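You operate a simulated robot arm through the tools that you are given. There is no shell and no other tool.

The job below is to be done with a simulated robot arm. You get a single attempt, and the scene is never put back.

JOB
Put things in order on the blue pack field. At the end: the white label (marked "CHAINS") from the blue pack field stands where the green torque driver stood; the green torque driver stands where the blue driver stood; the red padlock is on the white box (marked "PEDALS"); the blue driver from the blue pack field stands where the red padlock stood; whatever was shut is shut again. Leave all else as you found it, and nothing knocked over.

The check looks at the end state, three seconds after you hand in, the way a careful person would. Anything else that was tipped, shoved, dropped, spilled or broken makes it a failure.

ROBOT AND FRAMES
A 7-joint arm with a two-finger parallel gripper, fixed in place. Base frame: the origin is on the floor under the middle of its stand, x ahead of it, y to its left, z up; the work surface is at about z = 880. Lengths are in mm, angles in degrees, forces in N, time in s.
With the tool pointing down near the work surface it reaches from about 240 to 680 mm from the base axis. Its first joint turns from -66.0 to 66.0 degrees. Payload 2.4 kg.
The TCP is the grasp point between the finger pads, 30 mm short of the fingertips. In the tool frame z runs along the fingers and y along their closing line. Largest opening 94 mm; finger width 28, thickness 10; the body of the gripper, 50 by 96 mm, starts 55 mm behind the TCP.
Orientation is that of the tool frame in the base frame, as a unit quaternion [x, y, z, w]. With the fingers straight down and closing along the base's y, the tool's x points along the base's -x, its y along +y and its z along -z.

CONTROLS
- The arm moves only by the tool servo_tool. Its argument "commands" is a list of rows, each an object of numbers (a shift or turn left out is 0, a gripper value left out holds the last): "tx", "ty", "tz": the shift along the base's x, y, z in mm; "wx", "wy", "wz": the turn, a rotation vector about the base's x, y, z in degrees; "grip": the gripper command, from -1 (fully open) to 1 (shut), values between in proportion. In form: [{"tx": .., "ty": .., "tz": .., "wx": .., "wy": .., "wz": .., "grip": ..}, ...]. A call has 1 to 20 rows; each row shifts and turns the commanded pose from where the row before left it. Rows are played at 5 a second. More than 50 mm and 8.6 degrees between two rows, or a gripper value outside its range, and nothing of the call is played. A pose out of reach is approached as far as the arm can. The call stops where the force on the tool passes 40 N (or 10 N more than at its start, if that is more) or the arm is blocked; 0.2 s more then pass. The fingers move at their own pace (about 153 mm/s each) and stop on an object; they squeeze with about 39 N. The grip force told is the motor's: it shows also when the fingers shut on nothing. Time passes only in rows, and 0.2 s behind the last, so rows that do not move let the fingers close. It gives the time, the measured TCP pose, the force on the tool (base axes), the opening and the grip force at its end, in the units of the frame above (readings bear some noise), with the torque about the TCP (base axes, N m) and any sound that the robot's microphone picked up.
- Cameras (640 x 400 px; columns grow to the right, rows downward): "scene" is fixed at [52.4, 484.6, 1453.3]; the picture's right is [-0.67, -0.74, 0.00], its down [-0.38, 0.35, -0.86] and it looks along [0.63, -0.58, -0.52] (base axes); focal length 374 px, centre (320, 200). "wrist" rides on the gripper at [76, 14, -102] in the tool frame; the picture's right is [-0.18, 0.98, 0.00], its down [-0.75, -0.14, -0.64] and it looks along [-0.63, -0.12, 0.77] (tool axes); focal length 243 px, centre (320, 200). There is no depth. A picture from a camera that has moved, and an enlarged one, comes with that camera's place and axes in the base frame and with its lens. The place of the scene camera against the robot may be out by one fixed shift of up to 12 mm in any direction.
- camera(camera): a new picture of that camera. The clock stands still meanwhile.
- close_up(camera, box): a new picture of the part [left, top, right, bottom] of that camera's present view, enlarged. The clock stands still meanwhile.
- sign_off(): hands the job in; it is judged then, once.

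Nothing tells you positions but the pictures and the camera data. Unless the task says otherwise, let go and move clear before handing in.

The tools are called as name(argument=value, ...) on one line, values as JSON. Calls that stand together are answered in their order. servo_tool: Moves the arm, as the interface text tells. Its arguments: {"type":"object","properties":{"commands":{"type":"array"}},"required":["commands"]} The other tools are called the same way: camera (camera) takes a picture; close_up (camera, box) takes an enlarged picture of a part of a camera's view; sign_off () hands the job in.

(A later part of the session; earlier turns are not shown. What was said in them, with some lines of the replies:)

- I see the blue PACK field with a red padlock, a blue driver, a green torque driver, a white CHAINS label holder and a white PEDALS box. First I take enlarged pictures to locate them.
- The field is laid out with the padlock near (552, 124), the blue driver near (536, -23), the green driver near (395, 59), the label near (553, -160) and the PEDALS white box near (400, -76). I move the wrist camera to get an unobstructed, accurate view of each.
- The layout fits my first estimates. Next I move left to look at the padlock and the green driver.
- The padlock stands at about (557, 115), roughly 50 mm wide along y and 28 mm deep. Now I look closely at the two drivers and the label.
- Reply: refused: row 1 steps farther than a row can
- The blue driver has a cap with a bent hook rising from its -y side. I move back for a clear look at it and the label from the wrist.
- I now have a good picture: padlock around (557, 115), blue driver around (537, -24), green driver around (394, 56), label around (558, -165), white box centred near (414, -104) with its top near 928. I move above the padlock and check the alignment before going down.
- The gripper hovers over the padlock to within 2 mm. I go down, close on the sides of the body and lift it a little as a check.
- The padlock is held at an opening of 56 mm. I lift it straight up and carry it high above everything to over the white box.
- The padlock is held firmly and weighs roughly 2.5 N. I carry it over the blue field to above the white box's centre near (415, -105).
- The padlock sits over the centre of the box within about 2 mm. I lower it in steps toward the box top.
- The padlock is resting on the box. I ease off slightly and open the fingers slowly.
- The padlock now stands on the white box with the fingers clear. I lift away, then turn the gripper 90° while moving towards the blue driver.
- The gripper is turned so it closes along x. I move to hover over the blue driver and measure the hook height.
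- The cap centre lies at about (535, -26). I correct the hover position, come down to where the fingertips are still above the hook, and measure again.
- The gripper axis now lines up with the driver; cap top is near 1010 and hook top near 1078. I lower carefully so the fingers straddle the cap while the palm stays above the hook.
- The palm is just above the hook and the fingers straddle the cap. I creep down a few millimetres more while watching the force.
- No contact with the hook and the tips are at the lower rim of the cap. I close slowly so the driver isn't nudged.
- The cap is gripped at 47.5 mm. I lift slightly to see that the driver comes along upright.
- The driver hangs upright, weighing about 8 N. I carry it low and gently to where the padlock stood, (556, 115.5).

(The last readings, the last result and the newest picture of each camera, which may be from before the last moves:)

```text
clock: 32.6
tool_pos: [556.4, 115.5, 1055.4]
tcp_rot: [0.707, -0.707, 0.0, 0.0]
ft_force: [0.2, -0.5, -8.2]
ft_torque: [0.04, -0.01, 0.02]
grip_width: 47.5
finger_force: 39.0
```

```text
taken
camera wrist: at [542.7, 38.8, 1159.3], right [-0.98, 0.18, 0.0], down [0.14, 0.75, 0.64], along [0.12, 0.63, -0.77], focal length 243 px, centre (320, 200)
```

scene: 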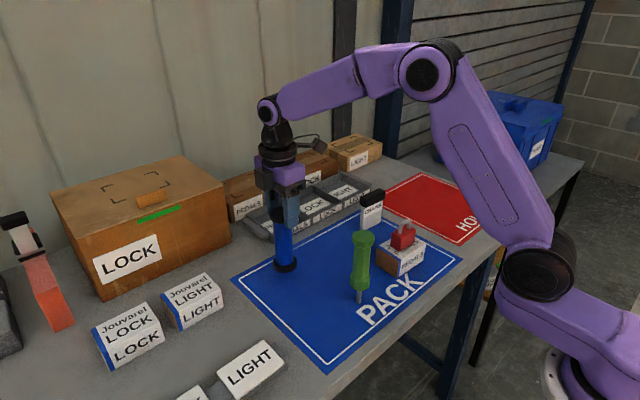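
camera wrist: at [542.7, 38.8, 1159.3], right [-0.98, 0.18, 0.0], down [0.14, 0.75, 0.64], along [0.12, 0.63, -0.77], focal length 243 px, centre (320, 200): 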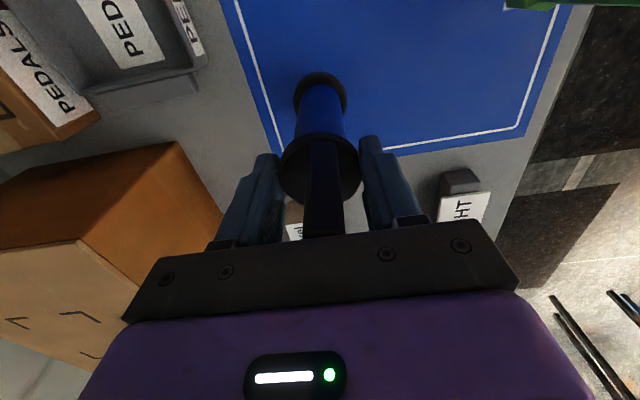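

servo_tool(commands=[{"tz": -10}, {"tz": -10}, {"tz": -5}, {"tz": -2}, {}, {}])

close_up(camera="scene", box=[230, 200, 340, 300])

```text
clock: 34.0
tool_pos: [556.1, 117.0, 1028.2]
tcp_rot: [-0.707, 0.707, 0.0, 0.0]
ft_force: [-0.2, -0.2, -8.0]
ft_torque: [-0.01, 0.02, 0.0]
grip_width: 47.3
finger_force: 38.8
```

```text
4.00 times, centred on (285, 250) of scene
camera zoom: at [52.6, 484.6, 1453.3], right [-0.67, -0.74, 0.0], down [-0.38, 0.35, -0.86], along [0.63, -0.58, -0.52], focal length 1496 px, centre (460, 0)
```

zoom: 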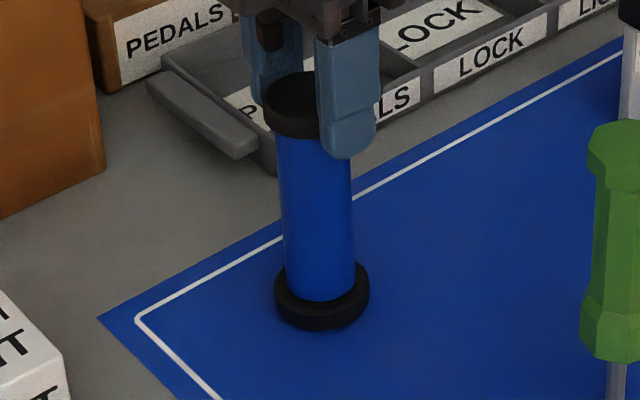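

Almost touching down and still fully carried. I continue in small steps until the weight is taken by the table.

servo_tool(commands=[{"tz": -1}, {"tz": -1}, {}])

```text
clock: 34.8
tool_pos: [556.3, 116.1, 1028.1]
tcp_rot: [0.707, -0.707, 0.0, 0.0]
ft_force: [0.5, 0.4, -7.9]
ft_torque: [0.03, -0.02, -0.01]
grip_width: 47.5
finger_force: 38.7
```

servo_tool(commands=[{"tz": -1}, {"tz": -0.7}, {}])

```text
clock: 35.6
tool_pos: [556.2, 115.3, 1025.8]
tcp_rot: [0.707, -0.707, 0.002, -0.001]
ft_force: [-2.5, -1.1, 6.4]
ft_torque: [-0.25, 0.66, -0.03]
grip_width: 47.5
finger_force: 39.0
```

The base has touched down. I ease up a fraction and open slowly.

servo_tool(commands=[{"tz": 0.4}, {}])

close_up(camera="scene", box=[230, 200, 340, 300])

```text
clock: 36.2
tool_pos: [555.7, 116.1, 1024.8]
tcp_rot: [-0.707, 0.707, -0.001, 0.0]
ft_force: [-2.4, -0.7, 8.2]
ft_torque: [-0.16, 0.22, -0.07]
grip_width: 47.3
finger_force: 38.5
```

```text
4.00 times, centred on (285, 250) of scene
camera zoom: at [52.2, 484.5, 1453.4], right [-0.67, -0.74, 0.0], down [-0.38, 0.35, -0.86], along [0.63, -0.58, -0.52], focal length 1496 px, centre (460, 0)
```

zoom: 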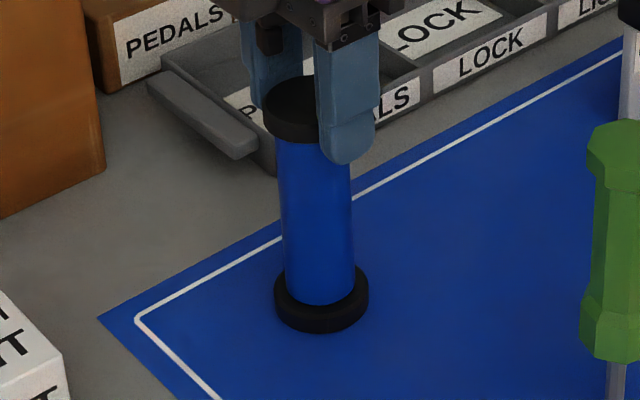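

servo_tool(commands=[{"grip": -0.01}, {"grip": -0.03}, {"grip": -0.06}, {"grip": -0.1}, {"grip": -0.2}, {"grip": -0.4}, {"grip": -0.7}, {"grip": -1}, {}, {}])

close_up(camera="scene", box=[230, 180, 340, 290])

camera(camera="wrist")

```text
clock: 38.4
tool_pos: [556.8, 115.6, 1027.1]
tcp_rot: [-0.707, 0.707, 0.0, 0.0]
ft_force: [0.3, -0.9, 0.8]
ft_torque: [0.01, -0.01, 0.0]
grip_width: 93.8
finger_force: 0.0
```

```text
3.64 times, centred on (285, 235) of scene
camera zoom: at [52.4, 484.6, 1453.3], right [-0.67, -0.74, 0.0], down [-0.38, 0.35, -0.86], along [0.63, -0.58, -0.52], focal length 1360 px, centre (447, 73)
```

zoom: 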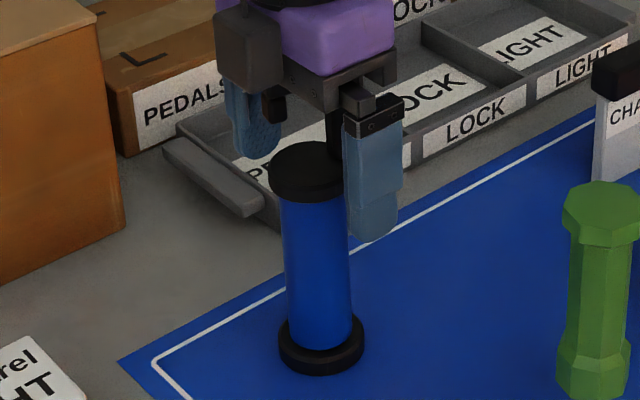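

```text
taken
camera wrist: at [542.7, 38.8, 1129.4], right [-0.98, 0.18, 0.0], down [0.14, 0.75, 0.64], along [0.12, 0.63, -0.77], focal length 243 px, centre (320, 200)
```

wrist: 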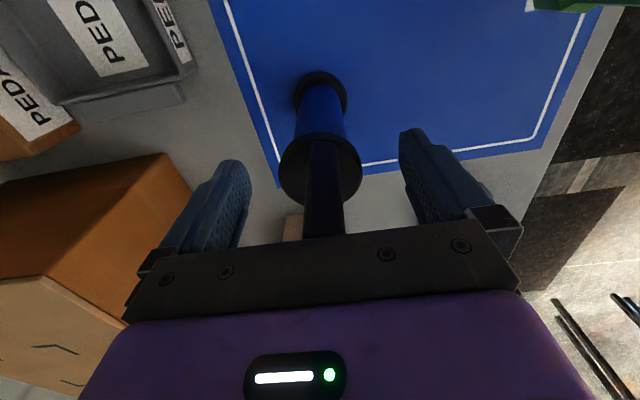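

The blue driver stands upright on the padlock's old spot. I raise clear, turn the gripper back and go above the green driver.

servo_tool(commands=[{"tz": 15}, {"tz": 35}, {"tz": 45}, {"tz": 45}, {"tz": 30}, {"wz": -8.2, "tx": -15, "ty": -6}, {"wz": -8.2, "tx": -15, "ty": -6}, {"wz": -8.2, "tx": -15, "ty": -6}, {"wz": -8.2, "tx": -15, "ty": -6}, {"wz": -8.2, "tx": -15, "ty": -6}, {"wz": -8.2, "tx": -15, "ty": -6}, {"wz": -8.2, "tx": -15, "ty": -6}, {"wz": -8.2, "tx": -15, "ty": -6}, {"wz": -8.2, "tx": -15, "ty": -6}, {"wz": -8.2, "tx": -15, "ty": -6}, {"wz": -8, "tx": -12}, {}, {}])

camera(camera="wrist")

close_up(camera="wrist", box=[240, 50, 400, 150])

```text
clock: 42.2
tool_pos: [393.0, 56.0, 1196.2]
tcp_rot: [0.0, 1.0, 0.0, -0.001]
ft_force: [-1.1, 0.2, 0.6]
ft_torque: [-0.03, 0.0, -0.02]
grip_width: 94.0
finger_force: 0.0
```

```text
taken
camera wrist: at [318.8, 69.1, 1300.0], right [0.18, 0.98, 0.0], down [0.75, -0.14, 0.64], along [0.63, -0.12, -0.77], focal length 243 px, centre (320, 200)
```

wrist: 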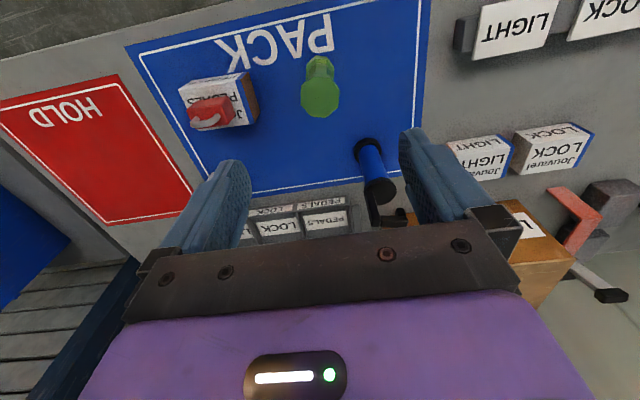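

```text
4.00 times, centred on (320, 100) of wrist
camera zoom: at [318.8, 69.1, 1300.0], right [0.18, 0.98, 0.0], down [0.75, -0.14, 0.64], along [0.63, -0.12, -0.77], focal length 970 px, centre (320, 600)
```

zoom: 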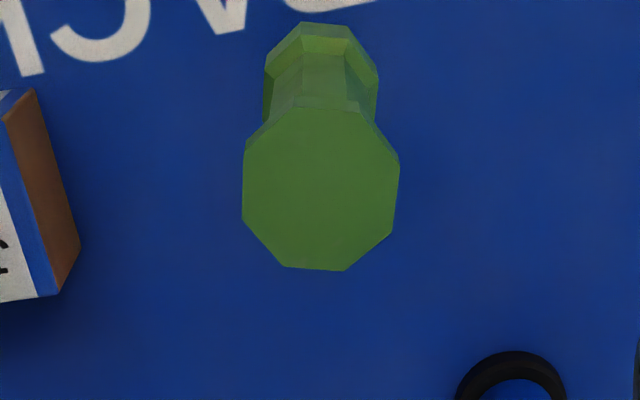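

The octagonal top of the green driver looks turned by about 13° relative to the gripper. I zoom in to measure it precisely.

close_up(camera="wrist", box=[288, 65, 352, 125])

close_up(camera="scene", box=[335, 220, 391, 310])

```text
6.67 times, centred on (320, 95) of wrist
camera zoom: at [318.8, 69.1, 1300.0], right [0.18, 0.98, 0.0], down [0.75, -0.14, 0.64], along [0.63, -0.12, -0.77], focal length 1618 px, centre (320, 900)
```

zoom: 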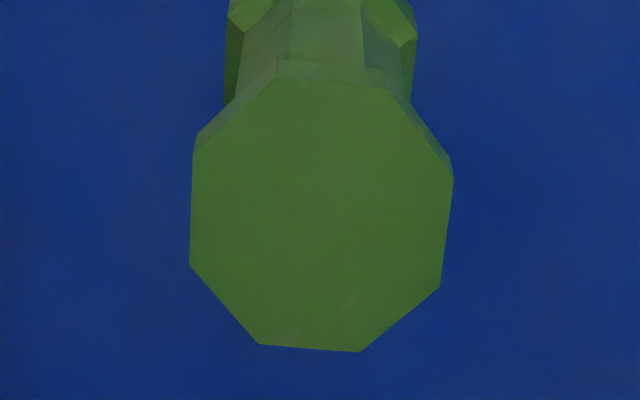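

```text
4.44 times, centred on (363, 265) of scene
camera zoom: at [52.4, 484.6, 1453.3], right [-0.67, -0.74, 0.0], down [-0.38, 0.35, -0.86], along [0.63, -0.58, -0.52], focal length 1662 px, centre (129, -89)
```

zoom: 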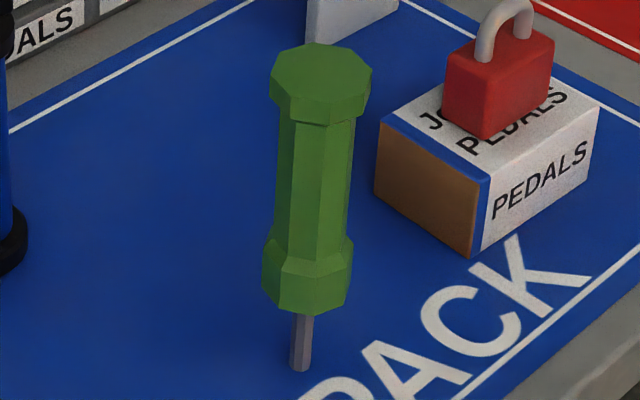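

The octagon is turned by about -15°, and the gripper axis is already over its centre. I turn to match the flats, come down part-way and re-measure.

servo_tool(commands=[{"wz": -7.5}, {"wz": -7.5}, {"tz": -45}, {"tz": -40}, {}, {}])

camera(camera="wrist")

close_up(camera="wrist", box=[272, 80, 368, 160])

close_up(camera="wrist", box=[272, 30, 368, 110])

```text
clock: 43.6
tool_pos: [393.3, 57.0, 1110.0]
tcp_rot: [0.131, 0.991, 0.0, 0.0]
ft_force: [0.1, 0.0, 0.1]
ft_torque: [0.02, -0.04, 0.06]
grip_width: 93.9
finger_force: 0.1
```

```text
taken
camera wrist: at [325.4, 87.9, 1213.9], right [0.43, 0.9, 0.0], down [0.69, -0.33, 0.64], along [0.58, -0.28, -0.77], focal length 243 px, centre (320, 200)
```

wrist: 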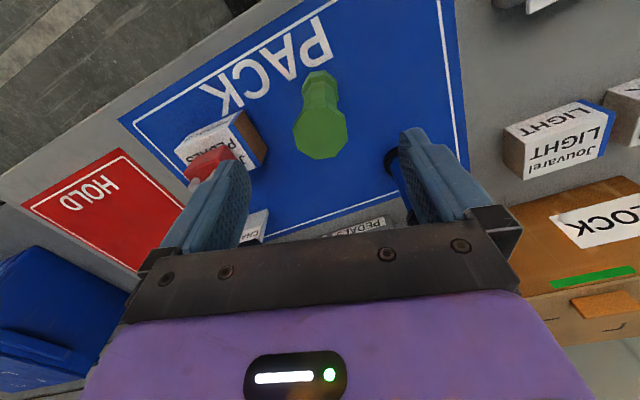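

```text
5.00 times, centred on (320, 120) of wrist
camera zoom: at [325.4, 87.9, 1213.9], right [0.43, 0.9, 0.0], down [0.69, -0.33, 0.64], along [0.58, -0.28, -0.77], focal length 1213 px, centre (320, 600)
```

zoom: 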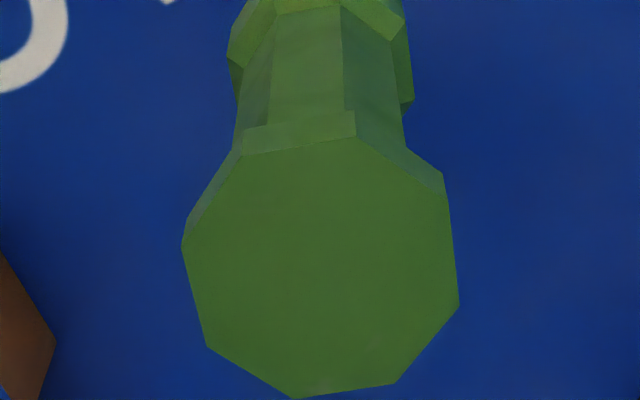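

```text
5.00 times, centred on (320, 70) of wrist
camera zoom: at [325.4, 87.9, 1213.9], right [0.43, 0.9, 0.0], down [0.69, -0.33, 0.64], along [0.58, -0.28, -0.77], focal length 1213 px, centre (320, 850)
```

zoom: 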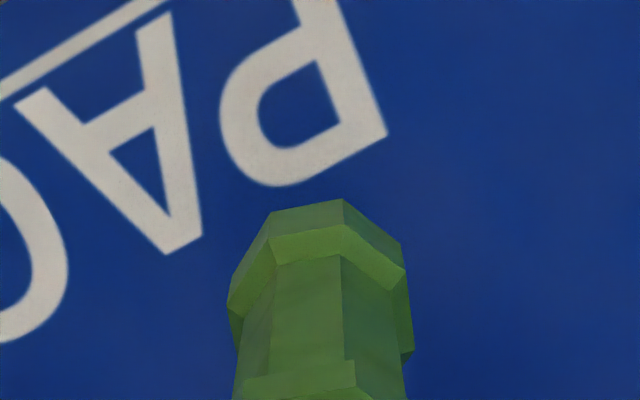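

The flats now line up with the pads and the offset in the closing direction is below 1 mm. I descend around the green cap (top near 1045) with the pads centred on it, then close very slowly.

servo_tool(commands=[{"tz": -30}, {"tz": -30}, {"tz": -15}, {}])

close_up(camera="scene", box=[325, 200, 401, 310])

close_up(camera="wrist", box=[220, 80, 420, 205])

```text
clock: 44.6
tool_pos: [393.4, 55.8, 1034.4]
tcp_rot: [0.131, 0.991, 0.0, -0.001]
ft_force: [0.8, 0.6, -0.3]
ft_torque: [-0.02, 0.0, 0.0]
grip_width: 94.1
finger_force: 0.1
```

```text
3.64 times, centred on (363, 255) of scene
camera zoom: at [52.4, 484.6, 1453.3], right [-0.67, -0.74, 0.0], down [-0.38, 0.35, -0.86], along [0.63, -0.58, -0.52], focal length 1360 px, centre (164, 0)
```

zoom: 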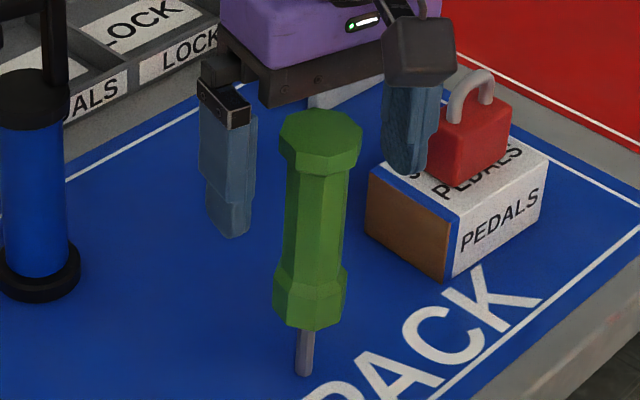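

```text
3.20 times, centred on (320, 142) of wrist
camera zoom: at [324.9, 88.8, 1138.8], right [0.43, 0.9, 0.0], down [0.69, -0.33, 0.64], along [0.58, -0.28, -0.77], focal length 776 px, centre (320, 384)
```

zoom: 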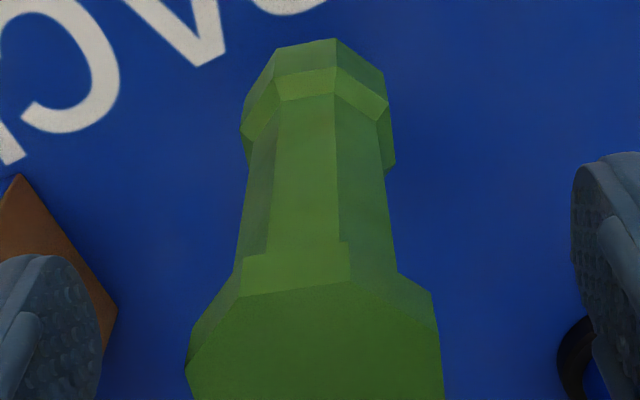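

servo_tool(commands=[{"grip": -0.5}, {"grip": -0.2}, {"grip": 0}, {"grip": 0.05}, {"grip": 0.09}, {"grip": 0.11}, {"grip": 0.13}, {"grip": 0.15}, {"grip": 0.17}, {"grip": 0.19}, {"grip": 0.22}, {"grip": 0.3}, {"grip": 1}, {"grip": 1}])

close_up(camera="scene", box=[325, 200, 401, 310])

close_up(camera="wrist", box=[220, 80, 420, 205])

```text
clock: 47.6
tool_pos: [395.2, 55.3, 1034.5]
tcp_rot: [0.131, 0.991, 0.0, 0.0]
ft_force: [0.8, -1.0, 0.9]
ft_torque: [-0.14, -0.12, -0.01]
grip_width: 39.1
finger_force: 39.0
```

```text
3.64 times, centred on (363, 255) of scene
camera zoom: at [52.4, 484.6, 1453.3], right [-0.67, -0.74, 0.0], down [-0.38, 0.35, -0.86], along [0.63, -0.58, -0.52], focal length 1360 px, centre (164, 0)
```

zoom: 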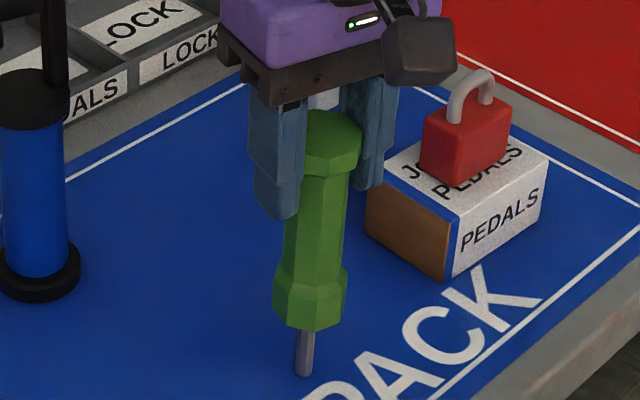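

```text
3.20 times, centred on (320, 142) of wrist
camera zoom: at [325.0, 88.7, 1139.1], right [0.43, 0.9, 0.0], down [0.69, -0.33, 0.64], along [0.58, -0.28, -0.77], focal length 776 px, centre (320, 384)
```

zoom: 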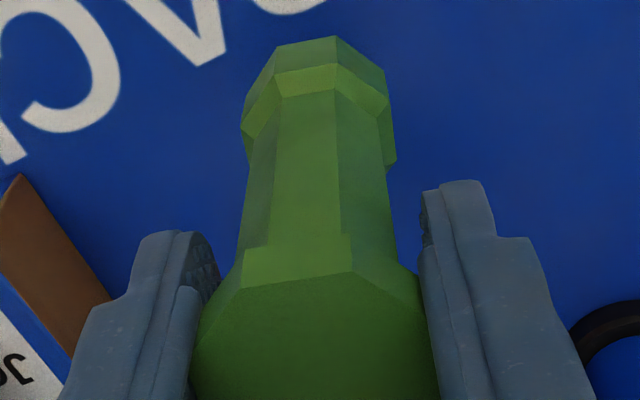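

The green driver is held at 39 mm by its flats. I lift it a little and check it hangs straight.

servo_tool(commands=[{"tz": 3}, {"tz": 6}, {"tz": 10}, {"tz": 11}, {}, {}])

close_up(camera="scene", box=[325, 190, 401, 300])

close_up(camera="wrist", box=[220, 80, 420, 205])

```text
clock: 49.0
tool_pos: [394.0, 55.8, 1064.9]
tcp_rot: [0.131, 0.991, 0.0, 0.0]
ft_force: [0.6, -0.2, -4.9]
ft_torque: [-0.01, -0.01, 0.02]
grip_width: 38.9
finger_force: 38.9
```

```text
3.64 times, centred on (363, 245) of scene
camera zoom: at [52.5, 484.6, 1453.3], right [-0.67, -0.74, 0.0], down [-0.38, 0.35, -0.86], along [0.63, -0.58, -0.52], focal length 1360 px, centre (164, 36)
```

zoom: 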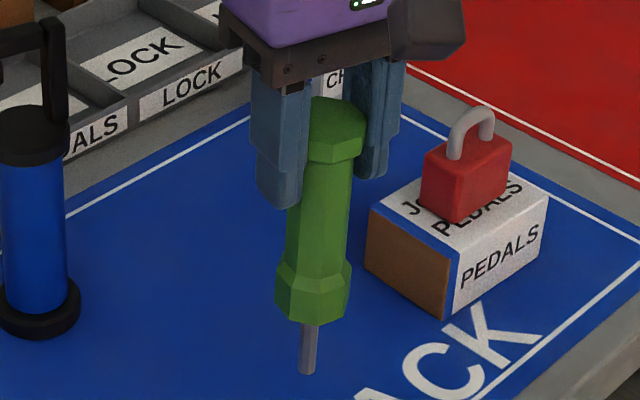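

```text
3.20 times, centred on (320, 142) of wrist
camera zoom: at [325.2, 88.6, 1168.9], right [0.43, 0.9, 0.0], down [0.69, -0.33, 0.64], along [0.58, -0.28, -0.77], focal length 776 px, centre (320, 384)
```

zoom: 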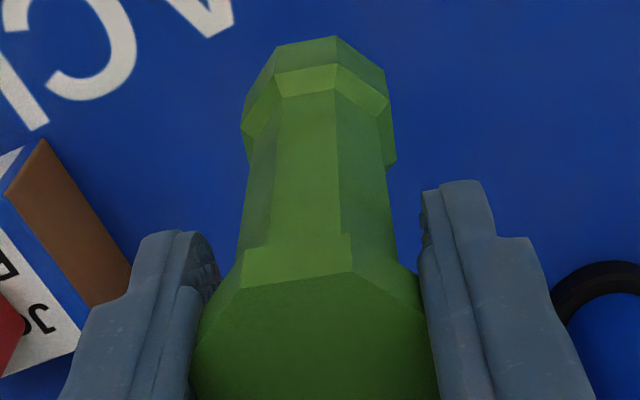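

It is held steadily and weighs about 5 N. I carry it to the blue driver's old spot at (534.5, -26).

servo_tool(commands=[{"tx": 5, "ty": -2.9}, {"tx": 10, "ty": -5.8}, {"tx": 15, "ty": -8.7}, {"tx": 17, "ty": -9.8}, {"tx": 17, "ty": -9.8}, {"tx": 17, "ty": -9.8}, {"tx": 17, "ty": -9.8}, {"tx": 15, "ty": -8.7}, {"tx": 13, "ty": -7.5}, {"tx": 8, "ty": -4.6}, {"tx": 5, "ty": -2.9}, {"tx": 2, "ty": -1.2}, {}, {}])

camera(camera="scene")

close_up(camera="wrist", box=[220, 80, 420, 205])

```text
clock: 52.0
tool_pos: [535.3, -26.0, 1065.5]
tcp_rot: [0.131, 0.991, 0.0, 0.0]
ft_force: [0.7, 0.4, -3.3]
ft_torque: [-0.01, -0.02, 0.02]
grip_width: 39.0
finger_force: 38.3
```

```text
taken
```

scene: 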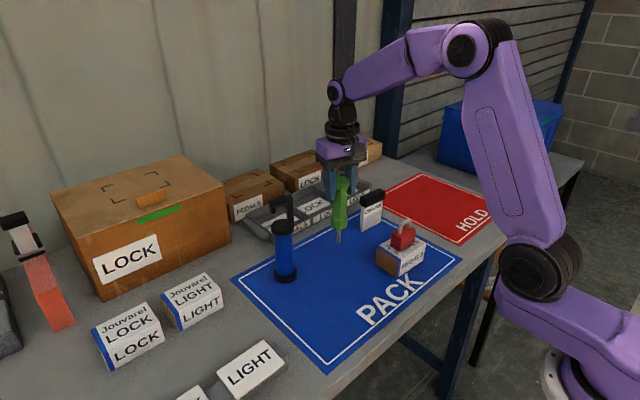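

```text
3.20 times, centred on (320, 142) of wrist
camera zoom: at [466.0, 7.0, 1169.4], right [0.43, 0.9, 0.0], down [0.69, -0.33, 0.64], along [0.58, -0.28, -0.77], focal length 776 px, centre (320, 384)
```

zoom: 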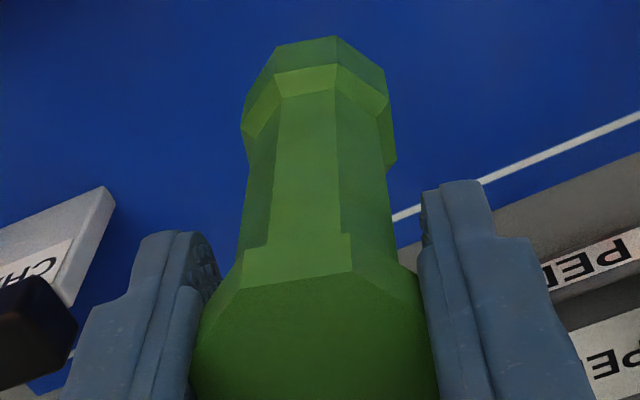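

Held steady above the target. I lower close to the surface, then go in half-millimetre steps.

servo_tool(commands=[{"tz": -8}, {"tz": -10}, {"tz": -6}, {"tz": -3}, {}, {}])

servo_tool(commands=[{"tz": -0.7}, {"tz": -0.7}, {}, {}])

```text
clock: 53.4
tool_pos: [535.7, -25.8, 1038.7]
tcp_rot: [0.131, 0.991, -0.001, 0.0]
ft_force: [-1.3, 0.2, -3.2]
ft_torque: [0.01, 0.0, -0.05]
grip_width: 39.2
finger_force: 39.5
```

```text
clock: 54.4
tool_pos: [535.6, -25.6, 1037.7]
tcp_rot: [0.131, 0.991, -0.001, 0.001]
ft_force: [0.2, 0.2, -4.0]
ft_torque: [0.01, -0.01, 0.0]
grip_width: 39.3
finger_force: 38.8
```

servo_tool(commands=[{"tz": -0.6}, {"tz": -0.6}, {}, {}])

```text
clock: 55.4
tool_pos: [536.6, -26.1, 1035.6]
tcp_rot: [0.131, 0.991, 0.0, 0.0]
ft_force: [0.2, -0.2, -3.6]
ft_torque: [0.01, 0.0, 0.0]
grip_width: 39.4
finger_force: 38.6
```

servo_tool(commands=[{"tz": -0.5}, {}, {}])

```text
clock: 56.2
tool_pos: [535.2, -25.9, 1035.9]
tcp_rot: [0.13, 0.991, 0.0, 0.0]
ft_force: [-0.2, -0.6, -4.2]
ft_torque: [0.02, 0.01, 0.01]
grip_width: 39.3
finger_force: 38.8
```

servo_tool(commands=[{"tz": -0.4}, {}, {}])

close_up(camera="scene", box=[310, 210, 366, 270])

```text
clock: 57.0
tool_pos: [536.0, -26.3, 1035.5]
tcp_rot: [0.131, 0.991, 0.0, 0.0]
ft_force: [0.2, 0.3, 0.7]
ft_torque: [0.02, 0.07, -0.03]
grip_width: 39.3
finger_force: 39.3
```

```text
6.67 times, centred on (338, 240) of scene
camera zoom: at [52.4, 484.6, 1453.3], right [-0.67, -0.74, 0.0], down [-0.38, 0.35, -0.86], along [0.63, -0.58, -0.52], focal length 2494 px, centre (200, -67)
```

zoom: 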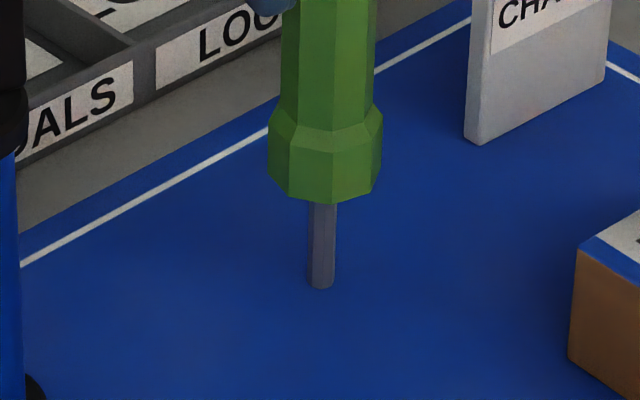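

The tip rests on the table with the force almost balanced. I open very slowly so the driver isn't disturbed.

servo_tool(commands=[{"grip": 0.2}, {"grip": 0.17}, {"grip": 0.16}, {"grip": 0.15}, {"grip": 0.14}, {"grip": 0.13}, {"grip": 0.11}, {"grip": 0.09}, {"grip": 0.05}, {"grip": 0}, {"grip": -0.1}, {"grip": -0.25}, {"grip": -0.5}, {"grip": -0.8}, {}, {}])

close_up(camera="scene", box=[300, 160, 380, 260])

close_up(camera="wrist", box=[220, 80, 420, 205])

```text
clock: 60.4
tool_pos: [536.0, -26.0, 1036.1]
tcp_rot: [0.131, 0.991, 0.0, 0.0]
ft_force: [-0.2, 0.2, 0.4]
ft_torque: [-0.01, 0.01, -0.01]
grip_width: 84.5
finger_force: 0.0
```

```text
4.00 times, centred on (340, 210) of scene
camera zoom: at [52.4, 484.6, 1453.3], right [-0.67, -0.74, 0.0], down [-0.38, 0.35, -0.86], along [0.63, -0.58, -0.52], focal length 1496 px, centre (240, 160)
```

zoom: 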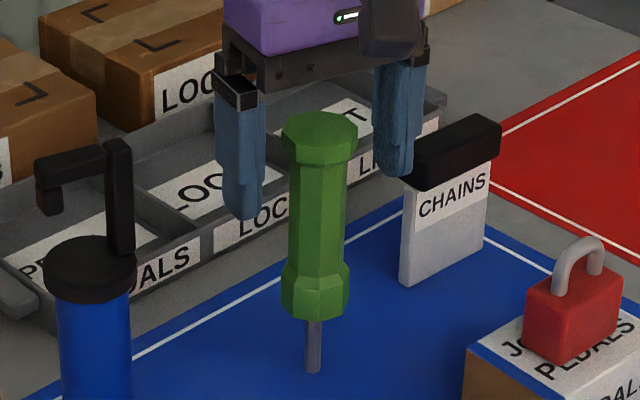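

```text
3.20 times, centred on (320, 142) of wrist
camera zoom: at [466.0, 6.9, 1138.9], right [0.43, 0.9, 0.0], down [0.69, -0.33, 0.64], along [0.58, -0.28, -0.77], focal length 776 px, centre (320, 384)
```

zoom: 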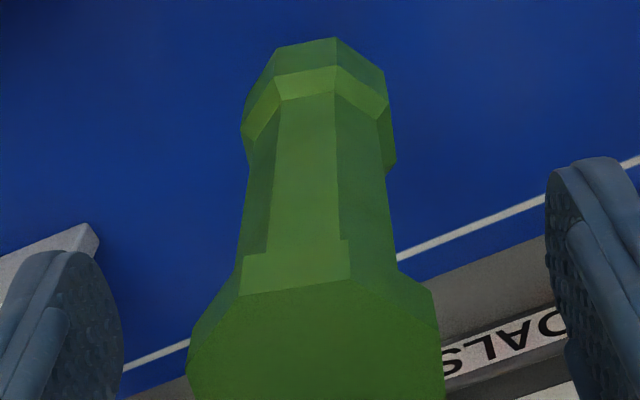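

The green driver stands upright on the blue driver's old spot. I raise straight up, turn the gripper, and move above the CHAINS label.

servo_tool(commands=[{"tz": 10, "grip": -0.9}, {"tz": 25, "grip": -1}, {"tz": 40}, {"tz": 45}, {"tz": 40}, {"wz": 8.1}, {"wz": 8.1, "tx": 2, "ty": -12}, {"wz": 8.1, "tx": 2, "ty": -12}, {"wz": 8.1, "tx": 2, "ty": -12}, {"wz": 8.1, "tx": 2, "ty": -12}, {"wz": 8.1, "tx": 2, "ty": -12}, {"wz": 8.1, "tx": 2, "ty": -12}, {"wz": 8.1, "tx": 2, "ty": -12}, {"wz": 8.1, "tx": 2, "ty": -12}, {"wz": 8.1, "tx": 2, "ty": -12}, {"wz": 8.1, "tx": 2, "ty": -12}, {"wz": 8.1, "tx": 2, "ty": -12}, {"wz": 7.8, "tx": 1.5, "ty": -7}, {}, {}])

camera(camera="wrist")

close_up(camera="wrist", box=[240, 40, 400, 140])

close_up(camera="scene", box=[230, 160, 470, 310])

```text
clock: 64.6
tool_pos: [558.8, -163.9, 1196.0]
tcp_rot: [0.708, -0.706, -0.001, -0.001]
ft_force: [-0.6, 1.2, 0.2]
ft_torque: [0.03, 0.02, 0.02]
grip_width: 94.0
finger_force: 0.1
```

```text
taken
camera wrist: at [545.1, -241.8, 1299.4], right [-0.98, 0.18, 0.0], down [0.14, 0.75, 0.64], along [0.12, 0.63, -0.77], focal length 243 px, centre (320, 200)
```

wrist: 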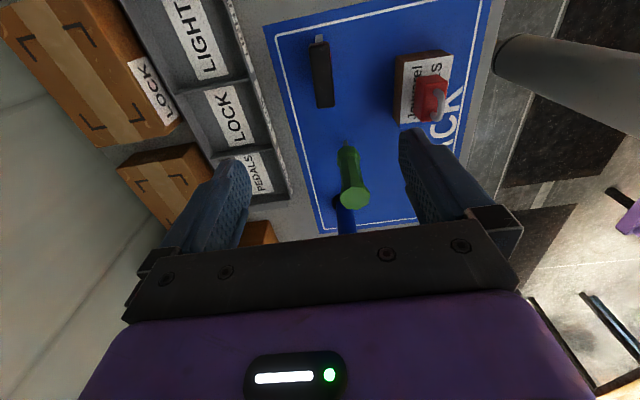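

```text
4.00 times, centred on (320, 90) of wrist
camera zoom: at [545.1, -241.8, 1299.4], right [-0.98, 0.18, 0.0], down [0.14, 0.75, 0.64], along [0.12, 0.63, -0.77], focal length 970 px, centre (320, 640)
```

zoom: 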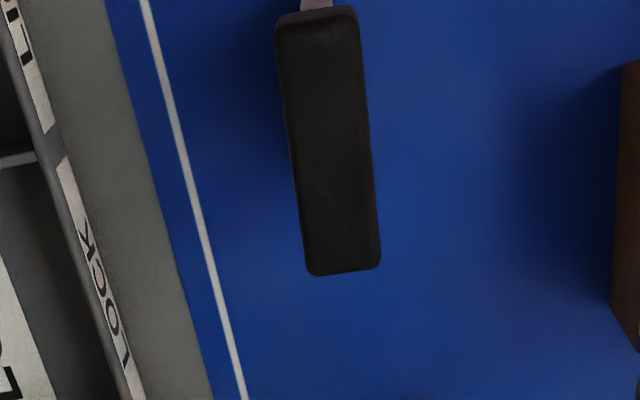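

```text
2.67 times, centred on (350, 235) of scene
camera zoom: at [52.4, 484.6, 1453.3], right [-0.67, -0.74, 0.0], down [-0.38, 0.35, -0.86], along [0.63, -0.58, -0.52], focal length 998 px, centre (240, 107)
```

zoom: 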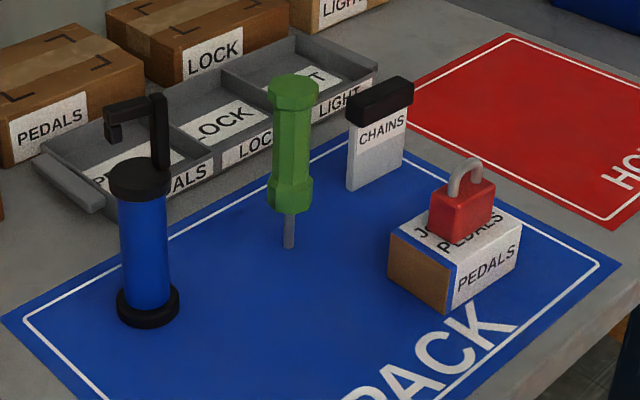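

The first three items stand as wanted. The label bar is roughly 70 × 24 mm, top near 975, centred near (555, -165) and turned by about -3°. I align and come closer for a re-check.

servo_tool(commands=[{"tx": -3.5, "wz": -2.8, "grip": -0.4}, {"tz": -45}, {"tz": -45}, {"tz": -40}, {}, {}])

camera(camera="wrist")

close_up(camera="wrist", box=[240, 50, 400, 150])

```text
clock: 66.0
tool_pos: [556.2, -166.3, 1065.7]
tcp_rot: [-0.69, 0.724, -0.001, 0.0]
ft_force: [0.0, -0.6, 0.6]
ft_torque: [0.02, -0.01, -0.03]
grip_width: 65.8
finger_force: 0.1
```

```text
taken
camera wrist: at [538.3, -241.3, 1169.1], right [-0.97, 0.23, 0.0], down [0.18, 0.75, 0.64], along [0.15, 0.62, -0.77], focal length 243 px, centre (320, 200)
```

wrist: 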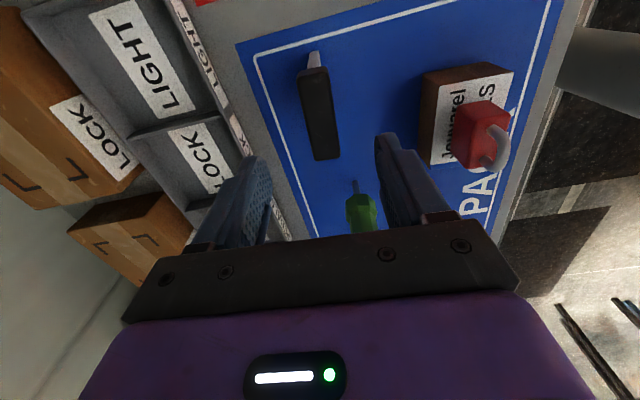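

```text
4.00 times, centred on (320, 100) of wrist
camera zoom: at [538.3, -241.3, 1169.1], right [-0.97, 0.23, 0.0], down [0.18, 0.75, 0.64], along [0.15, 0.62, -0.77], focal length 970 px, centre (320, 600)
```

zoom: 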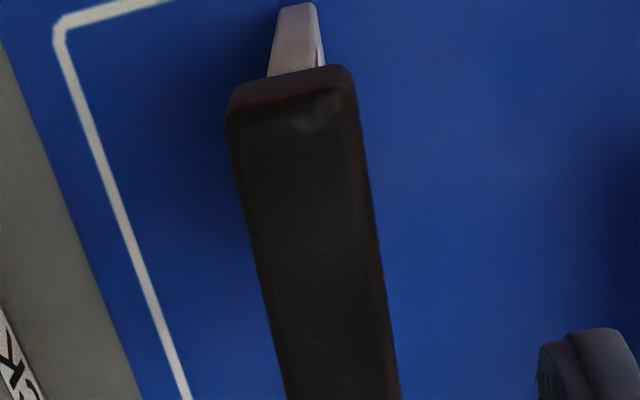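

close_up(camera="wrist", box=[256, 50, 384, 170])

```text
3.33 times, centred on (320, 110) of wrist
camera zoom: at [538.3, -241.3, 1169.1], right [-0.97, 0.23, 0.0], down [0.18, 0.75, 0.64], along [0.15, 0.62, -0.77], focal length 809 px, centre (320, 500)
```

zoom: 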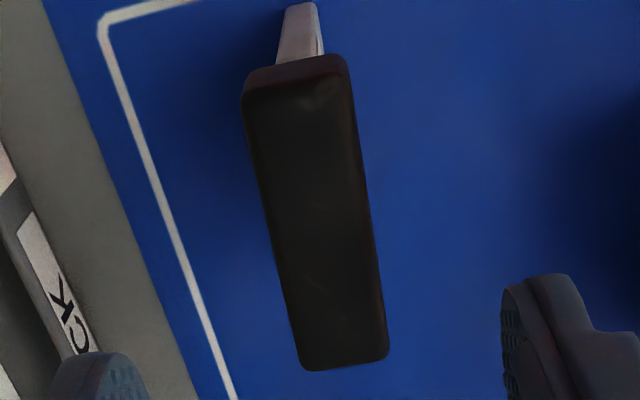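

The gripper is aligned with the label bar in the closing direction; it is about 3 mm off along the bar. I shift, go down with the pads on the bar and close slowly.

servo_tool(commands=[{"ty": 2.5, "tz": -35}, {"tz": -35}, {"tz": -25}, {"tz": -11}, {}, {"grip": -0.1}, {"grip": 0.2}, {"grip": 0.35}, {"grip": 0.42}, {"grip": 0.46}, {"grip": 0.5}, {"grip": 0.54}, {"grip": 0.6}, {"grip": 1}, {"grip": 1}])

close_up(camera="scene", box=[330, 160, 410, 250])

camera(camera="wrist")

```text
clock: 69.2
tool_pos: [553.6, -161.6, 959.8]
tcp_rot: [-0.69, 0.724, 0.0, 0.0]
ft_force: [0.1, -0.1, -0.4]
ft_torque: [-0.01, 0.01, -0.02]
grip_width: 28.4
finger_force: 38.9
```

```text
4.44 times, centred on (370, 205) of scene
camera zoom: at [52.4, 484.6, 1453.3], right [-0.67, -0.74, 0.0], down [-0.38, 0.35, -0.86], along [0.63, -0.58, -0.52], focal length 1662 px, centre (98, 178)
```

zoom: 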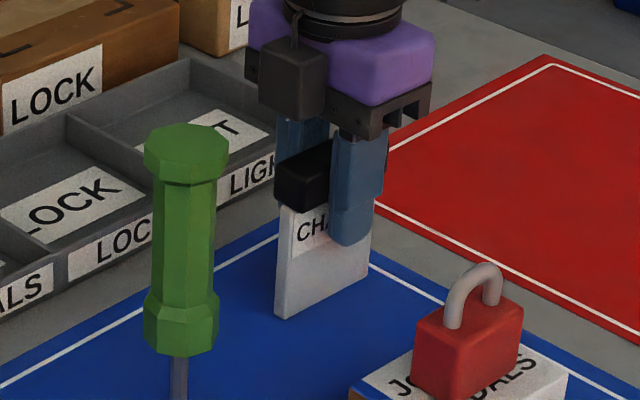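

```text
taken
camera wrist: at [537.9, -238.2, 1063.1], right [-0.97, 0.23, 0.0], down [0.18, 0.75, 0.64], along [0.15, 0.62, -0.77], focal length 243 px, centre (320, 200)
```

wrist: 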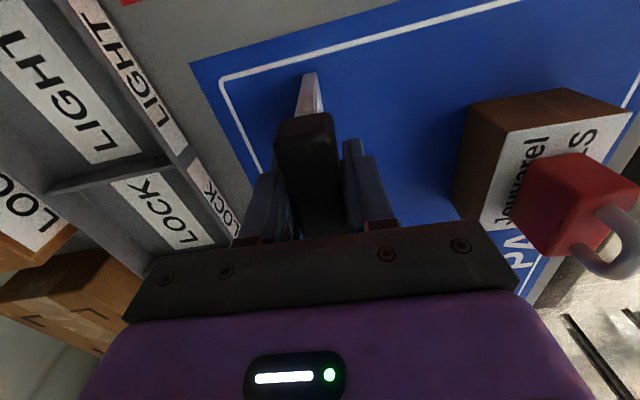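

The label is held at 28 mm. I lift it and check.

servo_tool(commands=[{"tz": 4}, {"tz": 10}, {"tz": 20}, {"tz": 30}, {"tz": 40}, {"tz": 45}, {"tz": 45}, {"tz": 6}, {}])

camera(camera="scene")

camera(camera="wrist")

```text
clock: 71.2
tool_pos: [555.3, -162.2, 1159.5]
tcp_rot: [-0.69, 0.724, 0.001, 0.0]
ft_force: [0.7, 0.5, -0.4]
ft_torque: [-0.02, 0.03, 0.02]
grip_width: 28.3
finger_force: 39.1
```

```text
taken
```

scene: 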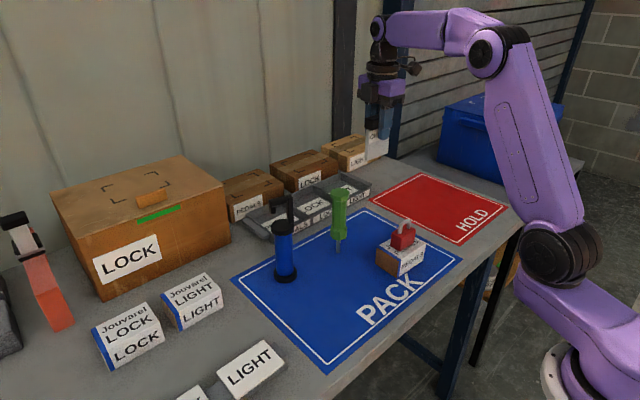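

```text
taken
camera wrist: at [538.5, -238.6, 1263.6], right [-0.97, 0.23, 0.0], down [0.18, 0.75, 0.64], along [0.15, 0.62, -0.77], focal length 243 px, centre (320, 200)
```

wrist: 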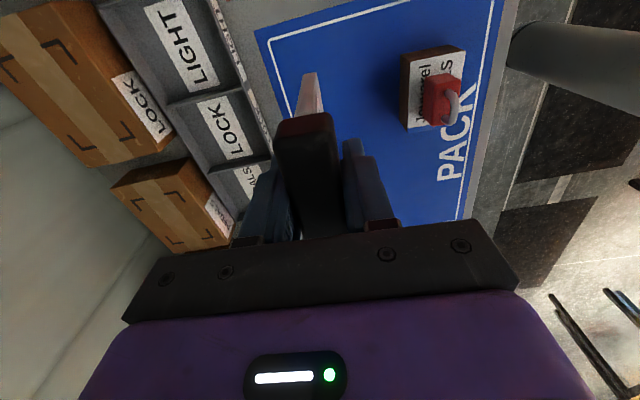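

The label is lifted cleanly and is very light. I carry it high over to the green driver's old spot at (394.5, 55.5).

servo_tool(commands=[{"tx": -8, "ty": 11}, {"tx": -16, "ty": 22}, {"tx": -22, "ty": 30}, {"tx": -22, "ty": 30}, {"tx": -22, "ty": 30}, {"tx": -22, "ty": 30}, {"tx": -22, "ty": 30}, {"tx": -16, "ty": 22}, {"tx": -8, "ty": 10}, {"tx": -2, "ty": 3}, {}, {}])

camera(camera="scene")

camera(camera="wrist")

```text
clock: 73.8
tool_pos: [395.8, 56.2, 1159.8]
tcp_rot: [-0.689, 0.724, 0.0, 0.001]
ft_force: [-0.1, -0.3, -0.7]
ft_torque: [0.0, 0.0, 0.01]
grip_width: 28.2
finger_force: 39.3
```

```text
taken
```

scene: 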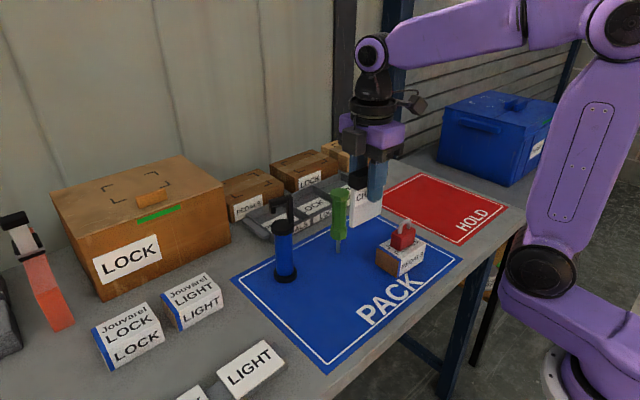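

```text
taken
camera wrist: at [378.2, -20.3, 1263.1], right [-0.97, 0.23, 0.0], down [0.18, 0.75, 0.64], along [0.15, 0.62, -0.77], focal length 243 px, centre (320, 200)
```

wrist: 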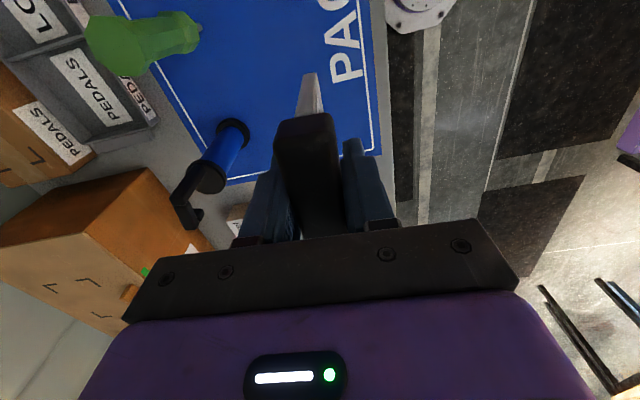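

servo_tool(commands=[{"tz": -25}, {"tz": -40}, {"tz": -40}, {"tz": -40}, {"tz": -30}, {"tz": -15}, {"tz": -4}, {}, {}])

close_up(camera="scene", box=[310, 190, 430, 310])

```text
clock: 75.8
tool_pos: [394.4, 54.4, 965.6]
tcp_rot: [-0.689, 0.725, 0.0, 0.0]
ft_force: [2.2, -0.8, -1.0]
ft_torque: [0.01, -0.01, 0.0]
grip_width: 28.3
finger_force: 39.2
```

```text
3.33 times, centred on (370, 250) of scene
camera zoom: at [52.4, 484.6, 1453.3], right [-0.67, -0.74, 0.0], down [-0.38, 0.35, -0.86], along [0.63, -0.58, -0.52], focal length 1247 px, centre (153, 33)
```

zoom: 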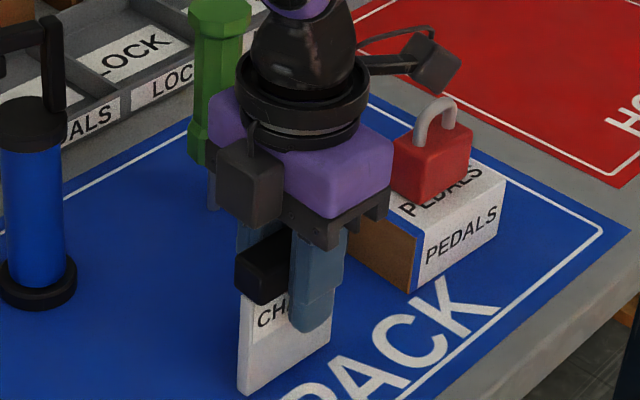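

servo_tool(commands=[{"tz": -2}, {"tz": -1.5}, {"tz": -1}, {}, {}])

servo_tool(commands=[{"tz": -0.7}, {}, {}])

```text
clock: 77.0
tool_pos: [394.4, 55.6, 961.2]
tcp_rot: [-0.689, 0.725, 0.0, 0.0]
ft_force: [0.0, 0.6, -0.2]
ft_torque: [-0.01, -0.01, 0.02]
grip_width: 28.0
finger_force: 39.0
```

```text
clock: 77.8
tool_pos: [395.9, 55.6, 960.4]
tcp_rot: [-0.69, 0.724, 0.0, 0.0]
ft_force: [0.1, 0.2, -0.1]
ft_torque: [0.04, 0.03, -0.03]
grip_width: 28.2
finger_force: 39.3
```

servo_tool(commands=[{"tz": -0.5}, {}, {}])

servo_tool(commands=[{"tz": -0.4}, {}, {}])

```text
clock: 78.6
tool_pos: [396.2, 56.3, 960.1]
tcp_rot: [-0.689, 0.725, 0.0, 0.0]
ft_force: [0.2, -0.4, -0.4]
ft_torque: [-0.01, -0.01, 0.03]
grip_width: 28.3
finger_force: 38.9
```

```text
clock: 79.4
tool_pos: [394.8, 56.1, 959.8]
tcp_rot: [-0.69, 0.724, 0.0, -0.001]
ft_force: [-1.6, 0.4, 4.5]
ft_torque: [-0.01, 0.02, 0.0]
grip_width: 28.6
finger_force: 38.7
```

The label's foot has touched down (4.5 N). I open slowly.

servo_tool(commands=[{"grip": 0.44}, {"grip": 0.41}, {"grip": 0.39}, {"grip": 0.37}, {"grip": 0.34}, {"grip": 0.3}, {"grip": 0.24}, {"grip": 0.15}, {"grip": 0}, {"grip": -0.2}, {"grip": -0.4}, {}, {}])

close_up(camera="scene", box=[310, 190, 430, 310])

camera(camera="wrist")

```text
clock: 82.2
tool_pos: [395.7, 55.5, 960.6]
tcp_rot: [-0.689, 0.725, 0.0, 0.0]
ft_force: [-0.4, 0.5, -0.4]
ft_torque: [-0.04, 0.01, 0.03]
grip_width: 65.7
finger_force: 0.0
```

```text
3.33 times, centred on (370, 250) of scene
camera zoom: at [52.4, 484.6, 1453.3], right [-0.67, -0.74, 0.0], down [-0.38, 0.35, -0.86], along [0.63, -0.58, -0.52], focal length 1247 px, centre (153, 33)
```

zoom: 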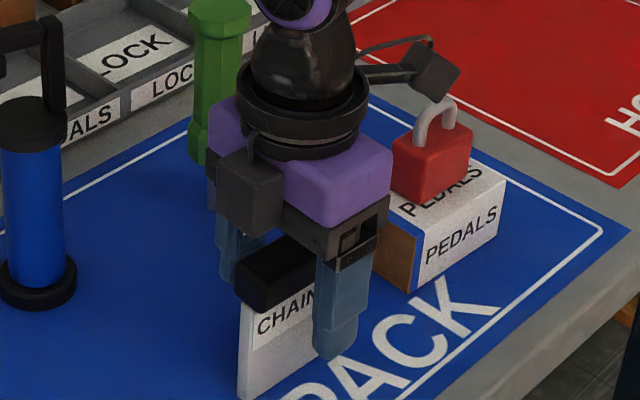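

```text
taken
camera wrist: at [378.1, -20.6, 1062.9], right [-0.97, 0.23, 0.0], down [0.18, 0.75, 0.64], along [0.15, 0.62, -0.77], focal length 243 px, centre (320, 200)
```

wrist: 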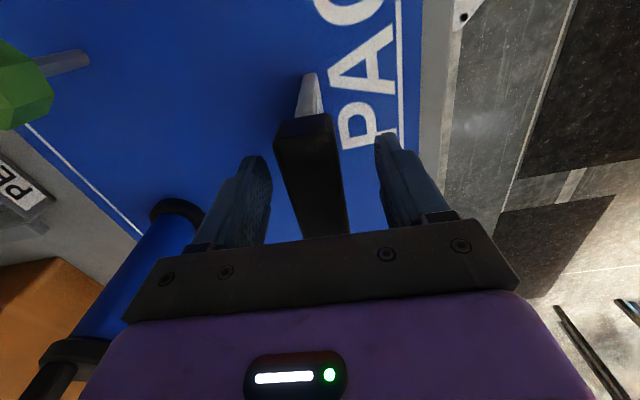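

The label stands free between the fingers. I lift straight up, then return to about the start pose and inspect the whole scene.

servo_tool(commands=[{"tz": 15}, {"tz": 30}, {"tz": 45, "grip": -1}, {"tz": 45}, {"tz": 45}, {"tz": 45}, {"tz": 12}, {"wz": -8}, {"wz": -8, "ty": -14}, {"wz": -8, "ty": -14}, {"wz": -8, "ty": -14}, {"wz": -8, "ty": -14}, {"wz": -8, "ty": -14}, {"wz": -8, "ty": -14}, {"wz": -8, "ty": -14}, {"wz": -8, "ty": -14}, {"wz": -8, "ty": -14}, {"wz": -7.2, "tx": -6, "ty": -11}, {}, {}])

camera(camera="scene")

close_up(camera="scene", box=[230, 160, 470, 310])

camera(camera="wrist")

```text
clock: 86.4
tool_pos: [389.4, -81.0, 1196.4]
tcp_rot: [0.001, 1.0, 0.0, 0.0]
ft_force: [-0.9, 0.6, 0.0]
ft_torque: [-0.01, 0.03, 0.0]
grip_width: 94.2
finger_force: 0.1
```

```text
taken
```

scene: 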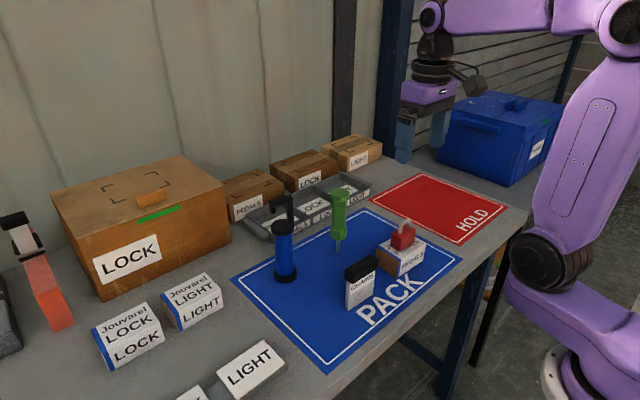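

```text
2.67 times, centred on (350, 235) of scene
camera zoom: at [52.4, 484.6, 1453.3], right [-0.67, -0.74, 0.0], down [-0.38, 0.35, -0.86], along [0.63, -0.58, -0.52], focal length 998 px, centre (240, 107)
```

zoom: 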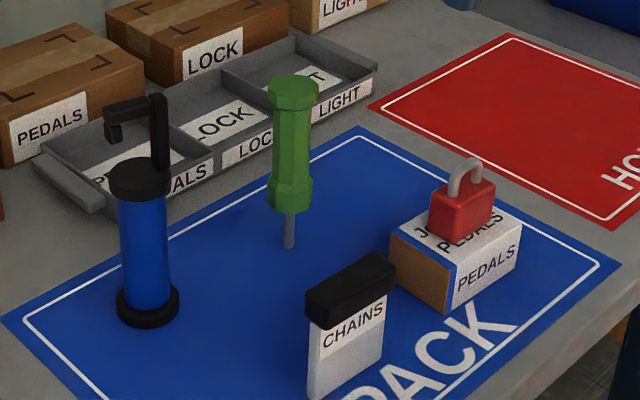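

```text
taken
camera wrist: at [313.8, -67.8, 1300.1], right [0.19, 0.98, 0.0], down [0.75, -0.14, 0.64], along [0.63, -0.12, -0.77], focal length 243 px, centre (320, 200)
```

wrist: 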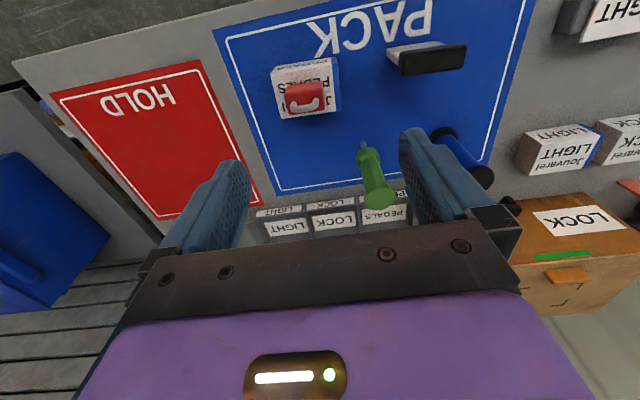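

Everything is in place: the label is on the green driver's old spot, the green driver on the blue driver's spot, the blue driver on the padlock's spot and the padlock on the white PEDALS box. All of it is upright, nothing else has moved, and the arm is clear, so I hand in.

sign_off()

```text
The job is handed in.
```

The job is handed in. In the last pictures everything was where you asked, upright, with the arm clear:

- **White label (CHAINS):** stands where the green torque driver stood.
- **Green torque driver:** stands where the blue driver stood.
- **Blue driver:** stands where the red padlock stood.
- **Red padlock:** rests on the white box marked PEDALS.

I opened nothing, so there was nothing to shut again. The rest of the bench looked unchanged in those pictures. By the readings, each item was set down within a few millimetres of its target. I have not seen the result of the check itself.
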